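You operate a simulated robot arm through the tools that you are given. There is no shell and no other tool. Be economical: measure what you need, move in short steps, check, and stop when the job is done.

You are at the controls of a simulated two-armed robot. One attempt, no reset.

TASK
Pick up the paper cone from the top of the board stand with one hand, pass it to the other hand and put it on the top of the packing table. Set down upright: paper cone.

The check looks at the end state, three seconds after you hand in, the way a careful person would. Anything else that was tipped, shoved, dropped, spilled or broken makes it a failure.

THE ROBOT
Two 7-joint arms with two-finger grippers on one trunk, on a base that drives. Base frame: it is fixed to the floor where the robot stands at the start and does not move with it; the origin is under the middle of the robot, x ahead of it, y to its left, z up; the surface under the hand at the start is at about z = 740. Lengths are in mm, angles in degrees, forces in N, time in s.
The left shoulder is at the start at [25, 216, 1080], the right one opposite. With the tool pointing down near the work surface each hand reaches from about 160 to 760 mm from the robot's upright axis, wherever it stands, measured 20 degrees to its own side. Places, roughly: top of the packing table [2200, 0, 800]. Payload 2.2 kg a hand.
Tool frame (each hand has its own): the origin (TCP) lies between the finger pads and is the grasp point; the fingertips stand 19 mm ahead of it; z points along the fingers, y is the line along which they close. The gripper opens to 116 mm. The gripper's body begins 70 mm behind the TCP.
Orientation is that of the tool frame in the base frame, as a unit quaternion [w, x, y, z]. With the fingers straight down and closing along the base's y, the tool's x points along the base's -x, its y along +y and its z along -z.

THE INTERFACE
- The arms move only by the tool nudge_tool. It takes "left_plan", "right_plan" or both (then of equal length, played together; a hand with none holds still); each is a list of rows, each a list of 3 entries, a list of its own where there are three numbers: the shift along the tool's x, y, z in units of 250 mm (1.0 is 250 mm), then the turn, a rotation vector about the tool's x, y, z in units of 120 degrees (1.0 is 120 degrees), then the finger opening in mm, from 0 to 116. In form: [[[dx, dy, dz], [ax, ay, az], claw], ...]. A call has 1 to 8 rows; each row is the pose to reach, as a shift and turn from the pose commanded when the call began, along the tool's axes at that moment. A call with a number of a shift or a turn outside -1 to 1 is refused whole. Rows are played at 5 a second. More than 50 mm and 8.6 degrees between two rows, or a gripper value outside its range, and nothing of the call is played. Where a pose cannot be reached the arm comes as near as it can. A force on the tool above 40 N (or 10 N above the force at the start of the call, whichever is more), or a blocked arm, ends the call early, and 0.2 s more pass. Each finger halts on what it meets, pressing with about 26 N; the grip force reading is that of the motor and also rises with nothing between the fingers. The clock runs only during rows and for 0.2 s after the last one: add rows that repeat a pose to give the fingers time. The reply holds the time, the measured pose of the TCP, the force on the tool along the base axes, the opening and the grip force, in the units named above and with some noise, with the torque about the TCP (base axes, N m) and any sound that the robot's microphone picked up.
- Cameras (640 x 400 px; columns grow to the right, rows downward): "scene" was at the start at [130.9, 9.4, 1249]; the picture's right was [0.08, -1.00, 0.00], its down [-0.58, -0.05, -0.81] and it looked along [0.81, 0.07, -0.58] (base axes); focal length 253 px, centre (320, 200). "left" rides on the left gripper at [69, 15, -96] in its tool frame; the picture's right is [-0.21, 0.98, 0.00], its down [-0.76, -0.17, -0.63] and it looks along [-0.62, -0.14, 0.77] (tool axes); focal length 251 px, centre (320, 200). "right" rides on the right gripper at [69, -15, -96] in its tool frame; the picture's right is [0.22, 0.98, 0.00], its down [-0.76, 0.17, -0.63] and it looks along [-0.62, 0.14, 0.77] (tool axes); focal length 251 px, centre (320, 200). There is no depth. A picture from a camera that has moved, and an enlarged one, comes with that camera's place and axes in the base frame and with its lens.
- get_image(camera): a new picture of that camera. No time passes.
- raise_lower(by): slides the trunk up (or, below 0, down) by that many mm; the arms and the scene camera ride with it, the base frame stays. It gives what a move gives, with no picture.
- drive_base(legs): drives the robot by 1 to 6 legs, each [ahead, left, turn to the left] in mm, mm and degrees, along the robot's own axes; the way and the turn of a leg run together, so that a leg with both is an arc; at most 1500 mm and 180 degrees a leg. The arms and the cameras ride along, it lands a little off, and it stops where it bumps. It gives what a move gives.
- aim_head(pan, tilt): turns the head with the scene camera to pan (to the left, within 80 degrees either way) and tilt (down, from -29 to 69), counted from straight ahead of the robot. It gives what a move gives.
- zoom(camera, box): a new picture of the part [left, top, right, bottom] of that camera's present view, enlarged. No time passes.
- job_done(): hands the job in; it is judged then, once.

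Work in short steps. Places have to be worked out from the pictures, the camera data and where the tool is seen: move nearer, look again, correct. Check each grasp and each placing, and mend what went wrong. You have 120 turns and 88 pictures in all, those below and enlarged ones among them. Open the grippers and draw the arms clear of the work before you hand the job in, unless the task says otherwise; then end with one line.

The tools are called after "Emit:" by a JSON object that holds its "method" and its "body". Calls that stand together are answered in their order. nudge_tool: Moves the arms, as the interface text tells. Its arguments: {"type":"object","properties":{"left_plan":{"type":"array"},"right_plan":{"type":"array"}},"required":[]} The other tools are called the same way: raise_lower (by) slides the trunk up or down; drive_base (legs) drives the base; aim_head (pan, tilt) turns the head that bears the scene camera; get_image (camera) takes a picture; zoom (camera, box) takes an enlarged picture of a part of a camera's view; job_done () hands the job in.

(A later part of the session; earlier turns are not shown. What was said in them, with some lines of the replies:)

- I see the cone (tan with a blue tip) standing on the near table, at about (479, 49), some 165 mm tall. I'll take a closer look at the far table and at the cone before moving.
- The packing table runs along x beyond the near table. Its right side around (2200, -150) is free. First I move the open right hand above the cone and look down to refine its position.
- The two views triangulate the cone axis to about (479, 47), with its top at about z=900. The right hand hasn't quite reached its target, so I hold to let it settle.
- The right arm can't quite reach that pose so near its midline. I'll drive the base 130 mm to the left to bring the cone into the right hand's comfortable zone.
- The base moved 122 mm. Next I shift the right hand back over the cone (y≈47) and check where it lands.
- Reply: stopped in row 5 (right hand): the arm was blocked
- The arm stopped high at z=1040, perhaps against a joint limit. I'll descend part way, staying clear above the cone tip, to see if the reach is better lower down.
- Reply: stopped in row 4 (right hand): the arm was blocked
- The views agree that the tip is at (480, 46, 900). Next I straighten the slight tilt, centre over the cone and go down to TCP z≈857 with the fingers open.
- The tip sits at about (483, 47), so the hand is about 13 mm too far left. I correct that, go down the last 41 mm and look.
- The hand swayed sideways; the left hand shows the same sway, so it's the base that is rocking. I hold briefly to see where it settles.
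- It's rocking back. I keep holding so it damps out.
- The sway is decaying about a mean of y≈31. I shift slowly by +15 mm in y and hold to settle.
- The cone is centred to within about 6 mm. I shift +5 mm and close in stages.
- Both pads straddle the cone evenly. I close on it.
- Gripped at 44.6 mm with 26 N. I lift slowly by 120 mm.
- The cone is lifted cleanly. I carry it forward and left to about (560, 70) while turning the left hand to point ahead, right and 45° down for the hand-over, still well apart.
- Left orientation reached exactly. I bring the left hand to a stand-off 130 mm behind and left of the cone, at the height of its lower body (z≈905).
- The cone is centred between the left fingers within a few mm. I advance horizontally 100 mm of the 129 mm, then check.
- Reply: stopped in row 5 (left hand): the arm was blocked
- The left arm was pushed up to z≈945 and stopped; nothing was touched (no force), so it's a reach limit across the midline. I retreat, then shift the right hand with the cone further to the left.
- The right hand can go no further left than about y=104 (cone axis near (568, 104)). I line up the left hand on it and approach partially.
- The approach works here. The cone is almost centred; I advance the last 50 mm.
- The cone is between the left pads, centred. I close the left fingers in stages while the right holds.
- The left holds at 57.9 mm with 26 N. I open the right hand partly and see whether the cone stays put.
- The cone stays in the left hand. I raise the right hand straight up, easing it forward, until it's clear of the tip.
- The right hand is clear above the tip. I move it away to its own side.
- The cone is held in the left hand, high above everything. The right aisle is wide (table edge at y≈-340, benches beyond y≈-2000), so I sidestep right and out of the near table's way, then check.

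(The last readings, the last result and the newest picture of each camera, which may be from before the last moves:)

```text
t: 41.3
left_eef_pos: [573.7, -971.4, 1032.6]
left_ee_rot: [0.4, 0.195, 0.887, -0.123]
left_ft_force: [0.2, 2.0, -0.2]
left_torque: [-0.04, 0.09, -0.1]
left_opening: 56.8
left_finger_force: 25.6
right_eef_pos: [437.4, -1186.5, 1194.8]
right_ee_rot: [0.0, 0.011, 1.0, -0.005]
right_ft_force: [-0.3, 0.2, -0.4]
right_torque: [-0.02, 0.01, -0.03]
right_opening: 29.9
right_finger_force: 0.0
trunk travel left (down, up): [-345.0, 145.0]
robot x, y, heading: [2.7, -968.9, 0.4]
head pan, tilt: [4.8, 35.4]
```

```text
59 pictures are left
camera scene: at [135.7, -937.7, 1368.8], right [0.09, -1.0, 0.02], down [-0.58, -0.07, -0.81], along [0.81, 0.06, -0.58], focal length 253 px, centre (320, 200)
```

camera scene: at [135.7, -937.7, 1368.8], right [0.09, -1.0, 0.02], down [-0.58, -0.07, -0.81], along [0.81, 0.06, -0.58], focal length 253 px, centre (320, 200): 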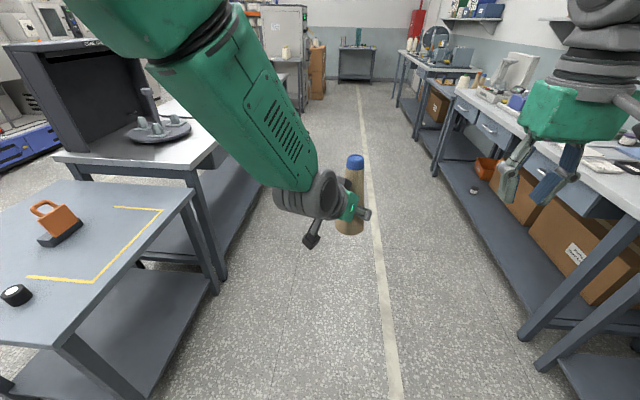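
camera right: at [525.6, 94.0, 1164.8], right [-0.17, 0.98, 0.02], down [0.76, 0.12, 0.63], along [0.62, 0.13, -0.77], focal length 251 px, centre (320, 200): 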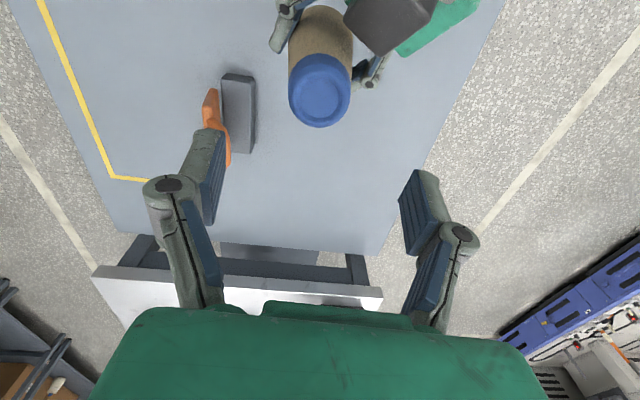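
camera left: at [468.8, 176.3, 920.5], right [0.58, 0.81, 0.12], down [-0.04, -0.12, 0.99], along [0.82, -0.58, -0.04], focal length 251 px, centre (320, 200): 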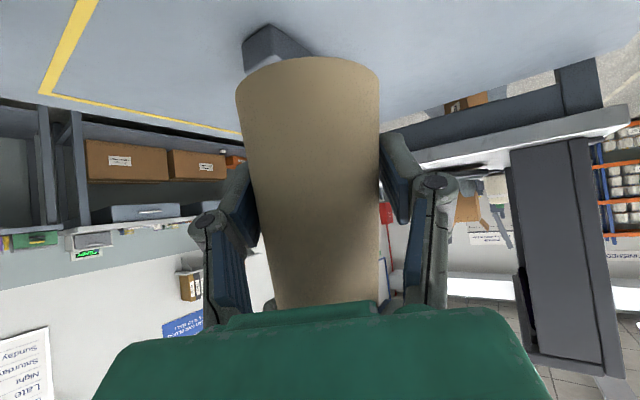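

Aisle ahead is clear: table edge y≈-340, bench y≈-1980. I drive ahead 1100 mm twice and then look.

Emit:
{"method": "drive_base", "body": {"legs": [[1000, 0, 0], [1000, 0, 0]]}}

Emit:
{"method": "aim_head", "body": {"pan": 60, "tilt": 35}}

Emit:
{"method": "get_image", "body": {"camera": "scene"}}

```text
t: 51.3
left_eef_pos: [2574.2, -1003.2, 1035.8]
left_ee_rot: [0.4, 0.204, 0.887, -0.111]
left_ft_force: [-0.3, -1.8, -0.6]
left_torque: [0.1, -0.06, 0.11]
left_opening: 56.7
left_finger_force: 26.2
right_eef_pos: [2436.5, -1223.2, 1188.1]
right_ee_rot: [0.0, 0.014, 1.0, 0.013]
right_ft_force: [0.8, -0.7, 0.1]
right_torque: [0.04, 0.01, -0.03]
right_opening: 29.8
right_finger_force: 0.0
trunk travel left (down, up): [-345.0, 145.0]
robot x, y, heading: [2007.1, -960.2, -0.1]
head pan, tilt: [4.8, 35.4]
```

```text
t: 52.6
left_eef_pos: [2574.5, -976.5, 1037.4]
left_ee_rot: [0.402, 0.2, 0.885, -0.121]
left_ft_force: [0.4, 0.8, -0.4]
left_torque: [-0.07, 0.0, -0.03]
left_opening: 56.5
left_finger_force: 26.1
right_eef_pos: [2434.9, -1190.3, 1195.1]
right_ee_rot: [0.002, 0.015, 1.0, 0.001]
right_ft_force: [0.1, 0.8, -0.2]
right_torque: [-0.04, -0.03, 0.0]
right_opening: 30.1
right_finger_force: 0.0
trunk travel left (down, up): [-345.0, 145.0]
robot x, y, heading: [2008.1, -962.4, -0.1]
head pan, tilt: [60.0, 35.0]
```

```text
58 pictures are left
camera scene: at [2095.9, -878.4, 1369.6], right [0.87, -0.5, 0.0], down [-0.29, -0.5, -0.82], along [0.41, 0.71, -0.58], focal length 253 px, centre (320, 200)
```

scene: 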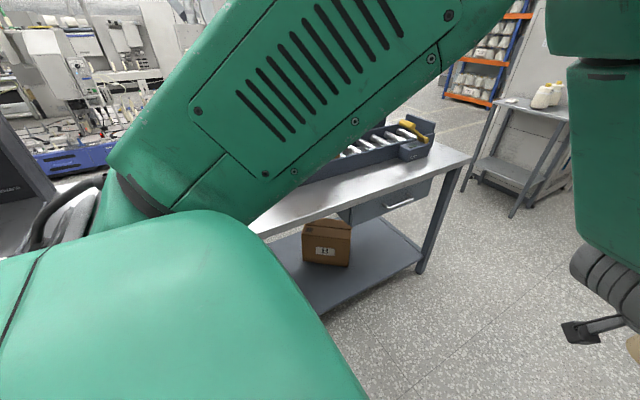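

The arm blocks the view; the way to turn is clear (hands sweep at a 600 mm radius, above the table height). I turn left 90° to face the table.

Emit:
{"method": "drive_base", "body": {"legs": [[0, 0, 45], [0, 0, 45]]}}

Emit:
{"method": "aim_head", "body": {"pan": 0, "tilt": 30}}

Emit:
{"method": "get_image", "body": {"camera": "scene"}}

Emit:
{"method": "get_image", "body": {"camera": "left"}}

```text
t: 57.1
left_eef_pos: [2022.8, -399.7, 1036.7]
left_ee_rot: [0.369, -0.485, 0.767, 0.199]
left_ft_force: [-0.2, 0.6, -0.4]
left_torque: [0.02, 0.0, -0.03]
left_opening: 56.5
left_finger_force: 26.4
right_eef_pos: [2238.2, -539.0, 1194.9]
right_ee_rot: [0.0, -0.697, 0.717, 0.002]
right_ft_force: [-0.5, -0.2, -0.3]
right_torque: [-0.01, -0.02, 0.01]
right_opening: 30.1
right_finger_force: 0.1
trunk travel left (down, up): [-345.0, 145.0]
robot x, y, heading: [2009.7, -962.0, 89.9]
head pan, tilt: [60.0, 35.0]
```

```text
t: 58.4
left_eef_pos: [2030.6, -400.4, 1038.8]
left_ee_rot: [0.366, -0.486, 0.767, 0.203]
left_ft_force: [1.6, -0.2, 0.0]
left_torque: [-0.02, 0.02, 0.02]
left_opening: 56.6
left_finger_force: 26.2
right_eef_pos: [2247.8, -541.3, 1194.0]
right_ee_rot: [-0.002, -0.698, 0.716, 0.006]
right_ft_force: [0.6, 0.4, 0.6]
right_torque: [0.0, 0.02, -0.02]
right_opening: 30.0
right_finger_force: 0.1
trunk travel left (down, up): [-345.0, 145.0]
robot x, y, heading: [2005.8, -962.6, 90.1]
head pan, tilt: [0.0, 30.0]
```

```text
57 pictures are left
camera scene: at [2010.7, -829.4, 1377.5], right [1.0, 0.0, 0.0], down [0.0, -0.5, -0.86], along [0.0, 0.86, -0.5], focal length 253 px, centre (320, 200)
```

scene: 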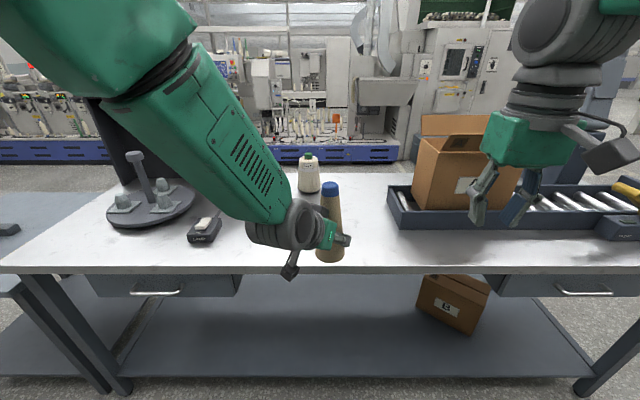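

```text
56 pictures are left
camera left: at [1964.2, -499.3, 1048.0], right [-0.82, 0.57, 0.12], down [0.11, -0.04, 0.99], along [0.57, 0.82, -0.03], focal length 251 px, centre (320, 200)
```

left: 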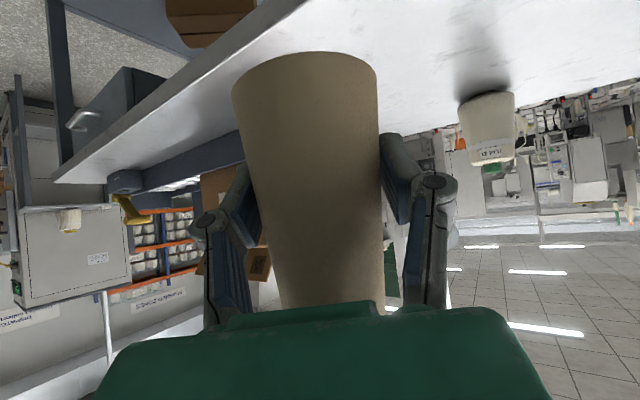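

The table top lies at about z≈850 with its front edge at y≈-300. There's free space at about (2030, -120), between the small black box, bottle and carton tray. I draw the right hand back so it stays away from the carton, then drive ahead 280 mm.

Emit:
{"method": "nudge_tool", "body": {"right_plan": [[[0.1, 0, 0], [0, 0, 0], 30], [[0.2, 0, 0], [0, 0, 0], 30], [[0.3, 0, 0], [0, 0, 0], 30], [[0.4, 0, 0], [0, 0, 0], 30], [[0.5, 0, 0], [0, 0, 0], 30]]}}

Emit:
{"method": "drive_base", "body": {"legs": [[140, 0, 0], [140, 0, 0]]}}

Emit:
{"method": "get_image", "body": {"camera": "scene"}}

Emit:
{"method": "get_image", "body": {"camera": "left"}}

```text
t: 59.6
left_eef_pos: [2028.2, -401.3, 1039.4]
left_ee_rot: [0.367, -0.485, 0.768, 0.201]
left_ft_force: [1.0, -1.2, 0.3]
left_torque: [0.01, 0.05, 0.03]
left_opening: 56.4
left_finger_force: 25.6
right_eef_pos: [2241.1, -667.2, 1194.7]
right_ee_rot: [0.0, -0.697, 0.717, 0.006]
right_ft_force: [0.3, 0.3, 0.1]
right_torque: [0.03, -0.02, -0.02]
right_opening: 29.9
right_finger_force: 0.0
trunk travel left (down, up): [-345.0, 145.0]
robot x, y, heading: [2006.9, -963.9, 90.1]
head pan, tilt: [0.0, 30.0]
```

```text
t: 61.8
left_eef_pos: [2026.2, -125.8, 1040.2]
left_ee_rot: [0.368, -0.485, 0.767, 0.202]
left_ft_force: [0.2, -0.4, -1.3]
left_torque: [-0.02, -0.01, -0.01]
left_opening: 56.9
left_finger_force: 26.5
right_eef_pos: [2238.1, -390.4, 1194.4]
right_ee_rot: [0.001, -0.698, 0.716, 0.006]
right_ft_force: [0.3, -0.2, -0.7]
right_torque: [0.03, 0.01, -0.02]
right_opening: 29.9
right_finger_force: 0.0
trunk travel left (down, up): [-345.0, 145.0]
robot x, y, heading: [2002.9, -687.1, 90.6]
head pan, tilt: [0.0, 30.0]
```

```text
55 pictures are left
camera scene: at [2007.4, -554.5, 1377.8], right [1.0, 0.0, 0.0], down [0.0, -0.5, -0.87], along [0.0, 0.87, -0.5], focal length 253 px, centre (320, 200)
```

scene: 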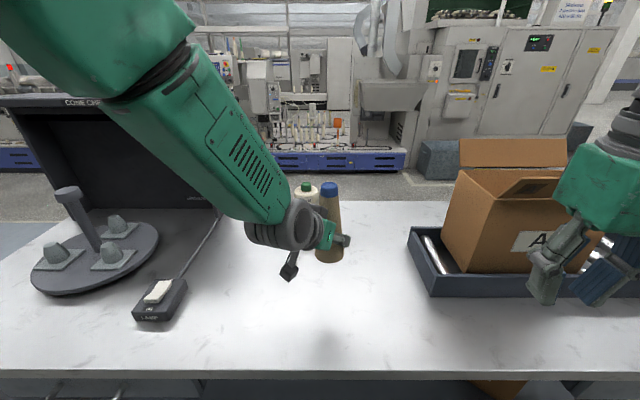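

```text
54 pictures are left
camera left: at [1959.2, -223.5, 1048.3], right [-0.82, 0.56, 0.12], down [0.11, -0.05, 0.99], along [0.57, 0.82, -0.03], focal length 251 px, centre (320, 200)
```

left: 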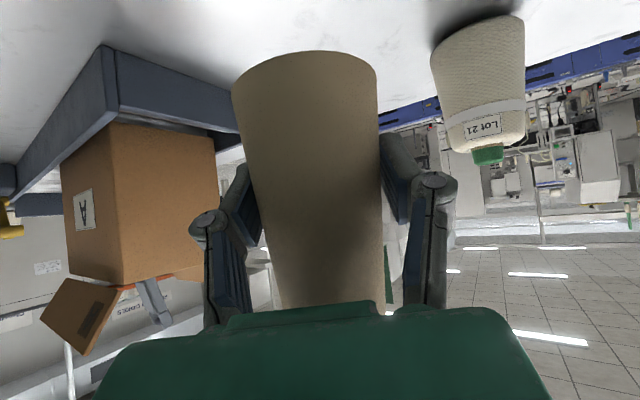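

The cone hangs upright over a clear spot at (2026, -126). Estimates put the table top at z≈826–845 and the cone base about 48 mm below the TCP. I lower the trunk 100 mm (base then at z≈892) and re-check.

Emit:
{"method": "raise_lower", "body": {"by": -100}}

Emit:
{"method": "get_image", "body": {"camera": "left"}}

Emit:
{"method": "get_image", "body": {"camera": "scene"}}

```text
t: 63.2
left_eef_pos: [2024.8, -127.7, 939.8]
left_ee_rot: [0.368, -0.485, 0.767, 0.203]
left_ft_force: [-0.9, -0.2, -0.9]
left_torque: [-0.02, -0.04, -0.01]
left_opening: 56.4
left_finger_force: 25.5
right_eef_pos: [2238.4, -391.0, 1095.3]
right_ee_rot: [0.0, -0.698, 0.716, 0.005]
right_ft_force: [0.1, 0.1, -0.9]
right_torque: [-0.01, -0.02, 0.01]
right_opening: 30.1
right_finger_force: 0.0
trunk travel left (down, up): [-245.0, 245.0]
robot x, y, heading: [2006.6, -686.2, 90.2]
head pan, tilt: [0.0, 30.0]
```

```text
53 pictures are left
camera left: at [1958.1, -224.5, 948.9], right [-0.82, 0.56, 0.12], down [0.11, -0.05, 0.99], along [0.57, 0.82, -0.02], focal length 251 px, centre (320, 200)
```

left: 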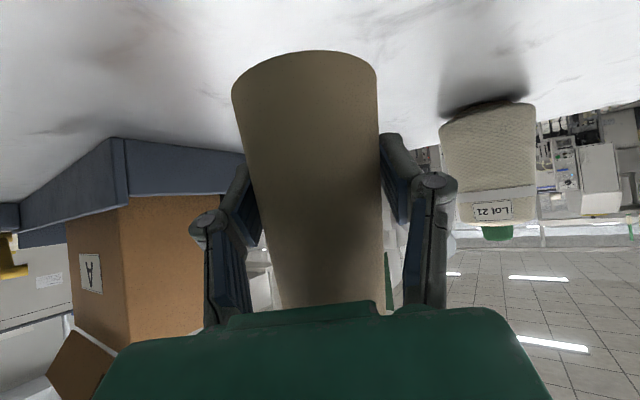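

```text
52 pictures are left
camera scene: at [2007.6, -553.1, 1277.7], right [1.0, 0.0, 0.0], down [0.0, -0.5, -0.86], along [0.0, 0.86, -0.5], focal length 253 px, centre (320, 200)
```

scene: 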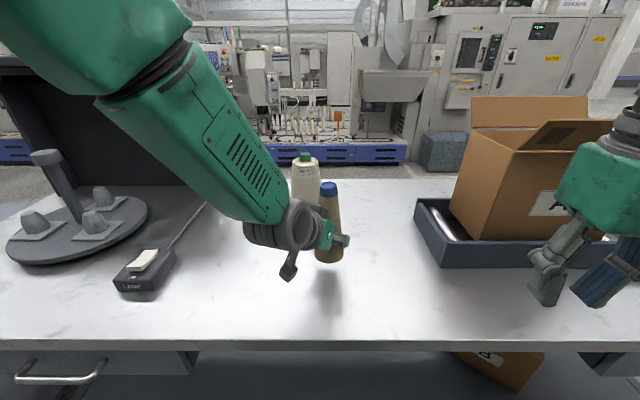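

No contact yet; parallax estimates leave 40–60 mm to go. I go down 25 mm gently along base z and check the force and the picture.

Emit:
{"method": "nudge_tool", "body": {"left_plan": [[[0.025, 0.0015, 0.0216], [0, 0, 0], 0], [[0.05, 0.003, 0.043], [0, 0, 0], 0], [[0.0761, 0.0046, 0.0647], [0, 0, 0], 0], [[0.0761, 0.0046, 0.0647], [0, 0, 0], 0]]}}

Emit:
{"method": "get_image", "body": {"camera": "left"}}

Emit:
{"method": "zoom", "body": {"camera": "scene", "box": [240, 160, 432, 310]}}

```text
t: 64.2
left_eef_pos: [2024.3, -125.9, 914.8]
left_ee_rot: [0.369, -0.486, 0.766, 0.203]
left_ft_force: [0.2, -0.8, -0.2]
left_torque: [0.02, -0.01, 0.01]
left_opening: 56.6
left_finger_force: 25.4
right_eef_pos: [2237.4, -391.6, 1096.0]
right_ee_rot: [0.0, -0.698, 0.716, 0.006]
right_ft_force: [0.2, -0.2, 0.2]
right_torque: [0.02, -0.01, 0.02]
right_opening: 30.0
right_finger_force: 0.1
trunk travel left (down, up): [-245.0, 245.0]
robot x, y, heading: [2004.0, -687.9, 90.5]
head pan, tilt: [0.0, 30.0]
```

```text
51 pictures are left
camera left: at [1957.7, -224.2, 924.1], right [-0.82, 0.56, 0.12], down [0.11, -0.05, 0.99], along [0.56, 0.83, -0.02], focal length 251 px, centre (320, 200)
```

left: 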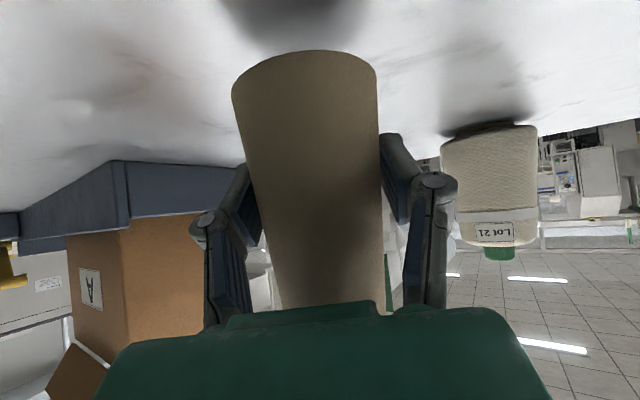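

```text
2.67 times, centred on (336, 235) of scene
camera zoom: at [2007.6, -553.1, 1277.6], right [1.0, 0.0, 0.0], down [0.0, -0.5, -0.86], along [0.0, 0.86, -0.5], focal length 676 px, centre (277, 107)
```

zoom: 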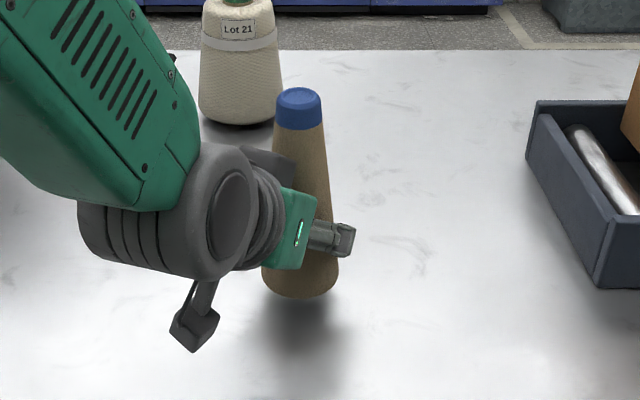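

Still clear: the contact shadow is just below the base. I go down another 15 mm.

Emit:
{"method": "nudge_tool", "body": {"left_plan": [[[0.015, 0.0009, 0.013], [0, 0, 0], 0], [[0.03, 0.0018, 0.026], [0, 0, 0], 0], [[0.0457, 0.0028, 0.0388], [0, 0, 0], 0], [[0.0457, 0.0028, 0.0388], [0, 0, 0], 0]]}}

Emit:
{"method": "get_image", "body": {"camera": "left"}}

```text
t: 65.2
left_eef_pos: [2023.1, -125.5, 899.7]
left_ee_rot: [0.368, -0.486, 0.766, 0.202]
left_ft_force: [0.0, -0.7, -0.6]
left_torque: [0.01, 0.02, -0.02]
left_opening: 56.5
left_finger_force: 26.0
right_eef_pos: [2238.4, -390.8, 1095.4]
right_ee_rot: [0.001, -0.699, 0.715, 0.007]
right_ft_force: [0.7, -0.4, -0.1]
right_torque: [0.01, -0.02, 0.02]
right_opening: 30.1
right_finger_force: 0.1
trunk travel left (down, up): [-245.0, 245.0]
robot x, y, heading: [2005.4, -687.2, 90.5]
head pan, tilt: [0.0, 30.0]
```

```text
49 pictures are left
camera left: at [1957.5, -224.2, 908.6], right [-0.82, 0.56, 0.12], down [0.11, -0.05, 0.99], along [0.56, 0.83, -0.02], focal length 251 px, centre (320, 200)
```

left: 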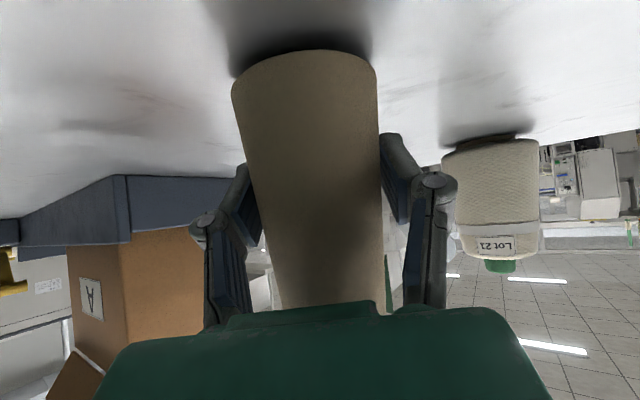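

The shadow is nearly at the base rim. I go down in 2 mm rows, 6 mm in all, and read the force.

Emit:
{"method": "nudge_tool", "body": {"left_plan": [[[0.006, 0.0004, 0.0052], [0, 0, 0], 0], [[0.0122, 0.0007, 0.0104], [0, 0, 0], 0], [[0.0183, 0.0011, 0.0155], [0, 0, 0], 0], [[0.0183, 0.0011, 0.0155], [0, 0, 0], 0]]}}

Emit:
{"method": "zoom", "body": {"camera": "left", "box": [190, 0, 430, 150]}}

```text
t: 66.2
left_eef_pos: [2024.9, -126.3, 895.5]
left_ee_rot: [0.369, -0.485, 0.766, 0.203]
left_ft_force: [0.0, 0.4, 8.0]
left_torque: [0.14, 0.23, 0.02]
left_opening: 56.3
left_finger_force: 26.0
right_eef_pos: [2238.6, -392.7, 1095.8]
right_ee_rot: [0.0, -0.699, 0.715, 0.007]
right_ft_force: [0.0, -0.1, -0.8]
right_torque: [0.03, 0.0, 0.01]
right_opening: 29.8
right_finger_force: 0.0
trunk travel left (down, up): [-245.0, 245.0]
robot x, y, heading: [2007.4, -691.3, 90.3]
head pan, tilt: [0.0, 30.0]
```

```text
2.67 times, centred on (310, 75) of left
camera zoom: at [1958.0, -223.8, 903.4], right [-0.82, 0.56, 0.12], down [0.11, -0.05, 0.99], along [0.56, 0.83, -0.02], focal length 670 px, centre (347, 533)
```

zoom: 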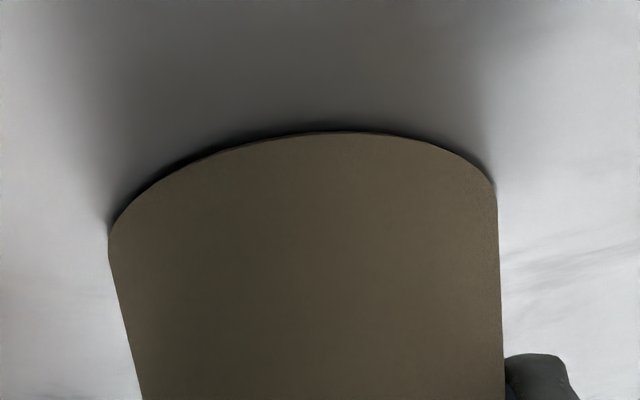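

Contact: 8 N upward, with one rim edge touching first (about 1° tilt, a gap under 1 mm). I back off 1 mm and open the left fingers gradually.

Emit:
{"method": "nudge_tool", "body": {"left_plan": [[[-0.003, -0.0002, -0.0026], [0, 0, 0], 54], [[-0.003, -0.0002, -0.0026], [0, 0, 0], 60], [[-0.003, -0.0002, -0.0026], [0, 0, 0], 66], [[-0.003, -0.0002, -0.0026], [0, 0, 0], 76], [[-0.003, -0.0002, -0.0026], [0, 0, 0], 90], [[-0.003, -0.0002, -0.0026], [0, 0, 0], 104], [[-0.003, -0.0002, -0.0026], [0, 0, 0], 116], [[-0.003, -0.0002, -0.0026], [0, 0, 0], 116]]}}

Emit:
{"method": "get_image", "body": {"camera": "left"}}

Emit:
{"method": "zoom", "body": {"camera": "scene", "box": [240, 160, 432, 310]}}

```text
t: 68.0
left_eef_pos: [2024.0, -125.5, 896.1]
left_ee_rot: [0.368, -0.487, 0.766, 0.202]
left_ft_force: [-0.2, 0.1, 0.7]
left_torque: [-0.02, -0.05, -0.03]
left_opening: 116.1
left_finger_force: 0.0
right_eef_pos: [2236.5, -391.2, 1095.6]
right_ee_rot: [0.0, -0.699, 0.715, 0.006]
right_ft_force: [-0.1, -0.4, 0.9]
right_torque: [0.01, -0.02, 0.03]
right_opening: 30.0
right_finger_force: 0.0
trunk travel left (down, up): [-245.0, 245.0]
robot x, y, heading: [2007.6, -688.4, 90.3]
head pan, tilt: [0.0, 30.0]
```

```text
47 pictures are left
camera left: at [1957.9, -224.1, 904.1], right [-0.82, 0.56, 0.12], down [0.11, -0.05, 0.99], along [0.56, 0.83, -0.02], focal length 251 px, centre (320, 200)
```

left: 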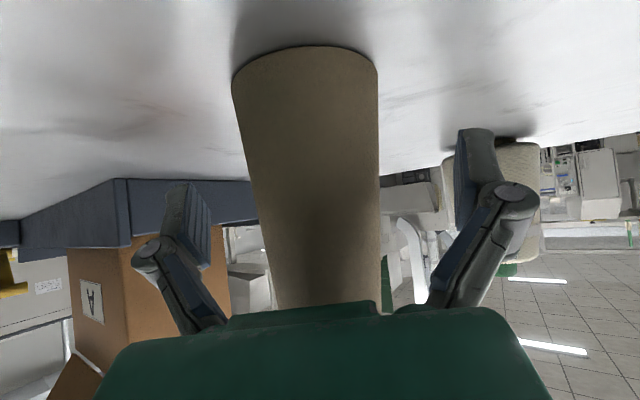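

```text
2.67 times, centred on (336, 235) of scene
camera zoom: at [2007.6, -552.9, 1277.6], right [1.0, 0.0, 0.0], down [0.0, -0.5, -0.86], along [0.0, 0.86, -0.5], focal length 676 px, centre (277, 107)
```

zoom: 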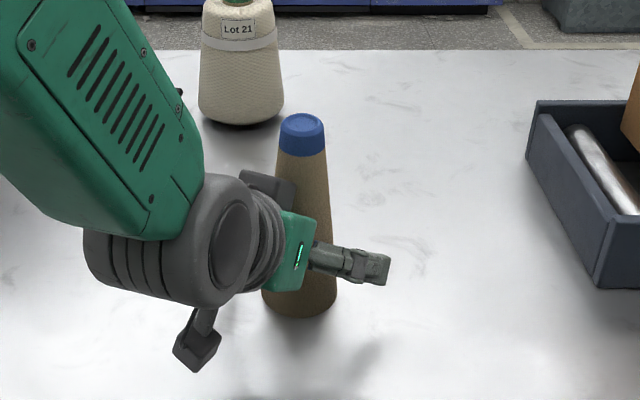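

The cone stands free and upright on the table. I withdraw the open left hand straight back horizontally.

Emit:
{"method": "nudge_tool", "body": {"left_plan": [[[0.04, 0, -0.048], [0, 0, 0], 116], [[0.095, 0, -0.111], [0, 0, 0], 116], [[0.19, 0, -0.223], [0, 0, 0], 116], [[0.283, 0, -0.334], [0, 0, 0], 116], [[0.283, 0, -0.334], [0, 0, 0], 116]]}}

Emit:
{"method": "get_image", "body": {"camera": "left"}}

Emit:
{"method": "get_image", "body": {"camera": "scene"}}

```text
t: 69.2
left_eef_pos: [1974.6, -224.9, 896.1]
left_ee_rot: [0.368, -0.485, 0.767, 0.202]
left_ft_force: [-0.2, -0.3, -0.5]
left_torque: [0.01, 0.02, -0.03]
left_opening: 116.1
left_finger_force: 0.0
right_eef_pos: [2238.4, -390.2, 1095.8]
right_ee_rot: [0.0, -0.698, 0.716, 0.005]
right_ft_force: [0.3, 0.0, 0.3]
right_torque: [-0.05, -0.03, -0.01]
right_opening: 30.2
right_finger_force: 0.0
trunk travel left (down, up): [-245.0, 245.0]
robot x, y, heading: [2008.0, -689.1, 89.9]
head pan, tilt: [0.0, 30.0]
```

```text
45 pictures are left
camera left: at [1907.8, -322.3, 904.6], right [-0.82, 0.56, 0.12], down [0.11, -0.05, 0.99], along [0.57, 0.82, -0.03], focal length 251 px, centre (320, 200)
```

left: 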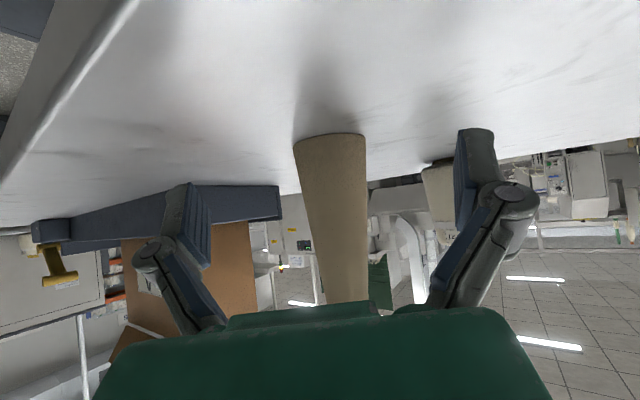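

```text
44 pictures are left
camera scene: at [2007.1, -552.9, 1277.5], right [1.0, 0.0, 0.0], down [0.0, -0.5, -0.86], along [0.0, 0.86, -0.5], focal length 253 px, centre (320, 200)
```

scene: 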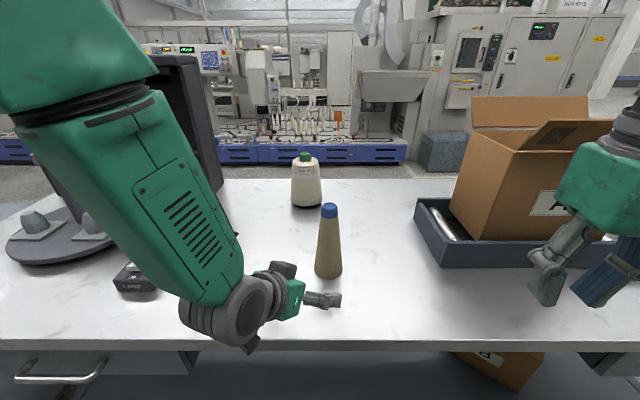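

The cone stands alone and upright. I raise the trunk and back the base away so that both arms are clear.

Emit:
{"method": "raise_lower", "body": {"by": 180}}

Emit:
{"method": "drive_base", "body": {"legs": [[-300, 0, 0]]}}

Emit:
{"method": "get_image", "body": {"camera": "scene"}}

```text
t: 71.2
left_eef_pos: [1973.8, -224.6, 1075.7]
left_ee_rot: [0.368, -0.484, 0.768, 0.202]
left_ft_force: [0.0, 0.1, 0.9]
left_torque: [0.01, -0.02, -0.03]
left_opening: 116.3
left_finger_force: 0.0
right_eef_pos: [2237.0, -390.7, 1274.7]
right_ee_rot: [0.001, -0.699, 0.716, 0.005]
right_ft_force: [0.3, 0.4, -0.6]
right_torque: [-0.01, -0.01, 0.04]
right_opening: 30.0
right_finger_force: 0.1
trunk travel left (down, up): [-425.0, 65.0]
robot x, y, heading: [2004.6, -687.4, 90.3]
head pan, tilt: [0.0, 30.0]
```

```text
t: 73.2
left_eef_pos: [1976.1, -524.1, 1074.8]
left_ee_rot: [0.367, -0.487, 0.766, 0.203]
left_ft_force: [-0.3, -0.9, -0.3]
left_torque: [0.02, 0.01, 0.03]
left_opening: 116.0
left_finger_force: 0.1
right_eef_pos: [2239.2, -691.2, 1275.1]
right_ee_rot: [-0.001, -0.699, 0.715, 0.006]
right_ft_force: [0.0, -0.2, 0.5]
right_torque: [-0.01, -0.01, 0.02]
right_opening: 30.2
right_finger_force: 0.0
trunk travel left (down, up): [-425.0, 65.0]
robot x, y, heading: [2004.7, -989.6, 90.3]
head pan, tilt: [0.0, 30.0]
```

```text
43 pictures are left
camera scene: at [2009.1, -852.1, 1457.4], right [1.0, 0.01, 0.0], down [0.0, -0.5, -0.86], along [-0.01, 0.86, -0.5], focal length 253 px, centre (320, 200)
```

scene: 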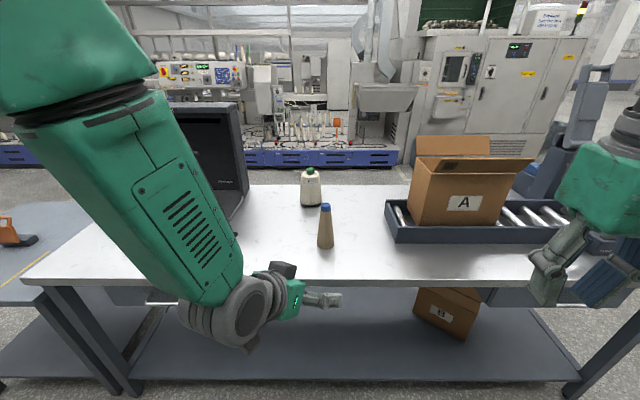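

The cone stands upright on the packing table and everything else looks undisturbed. I open the right gripper fully before handing in.

Emit:
{"method": "nudge_tool", "body": {"right_plan": [[[0, 0, 0], [0, 0, 0], 80], [[0, 0, 0], [0, 0, 0], 116], [[0, 0, 0], [0, 0, 0], 116]]}}

Emit:
{"method": "zoom", "body": {"camera": "scene", "box": [240, 150, 432, 270]}}

```text
t: 74.0
left_eef_pos: [1975.2, -528.6, 1078.2]
left_ee_rot: [0.369, -0.485, 0.766, 0.204]
left_ft_force: [0.2, 0.1, -0.8]
left_torque: [-0.01, 0.0, 0.02]
left_opening: 115.7
left_finger_force: 0.0
right_eef_pos: [2237.5, -695.8, 1276.9]
right_ee_rot: [0.002, -0.699, 0.715, 0.007]
right_ft_force: [0.4, -0.2, -0.2]
right_torque: [-0.02, 0.0, 0.01]
right_opening: 116.4
right_finger_force: 0.1
trunk travel left (down, up): [-425.0, 65.0]
robot x, y, heading: [2006.3, -986.9, 90.5]
head pan, tilt: [0.0, 30.0]
```

```text
3.33 times, centred on (336, 210) of scene
camera zoom: at [2009.0, -855.0, 1457.7], right [1.0, 0.01, 0.0], down [0.0, -0.5, -0.86], along [-0.01, 0.86, -0.5], focal length 844 px, centre (267, 167)
```

zoom: 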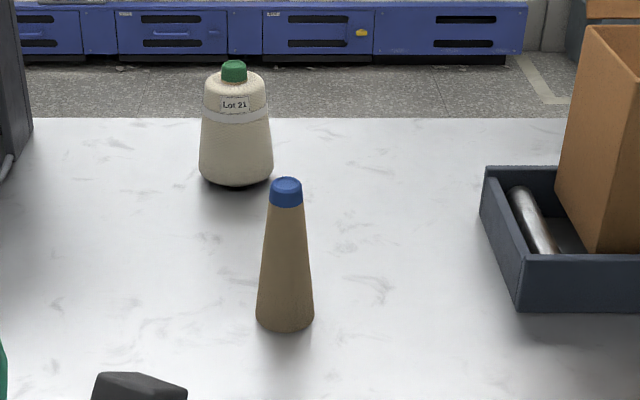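

The cone stands upright, both grippers are open and the arms are clear, so I hand in.

Emit:
{"method": "job_done", "body": {}}

```text
The job is handed in.
```

The paper cone was picked up with the right hand, passed to the left, and set upright on the packing table at about (2025, -126); nothing else looked disturbed in the last pictures.
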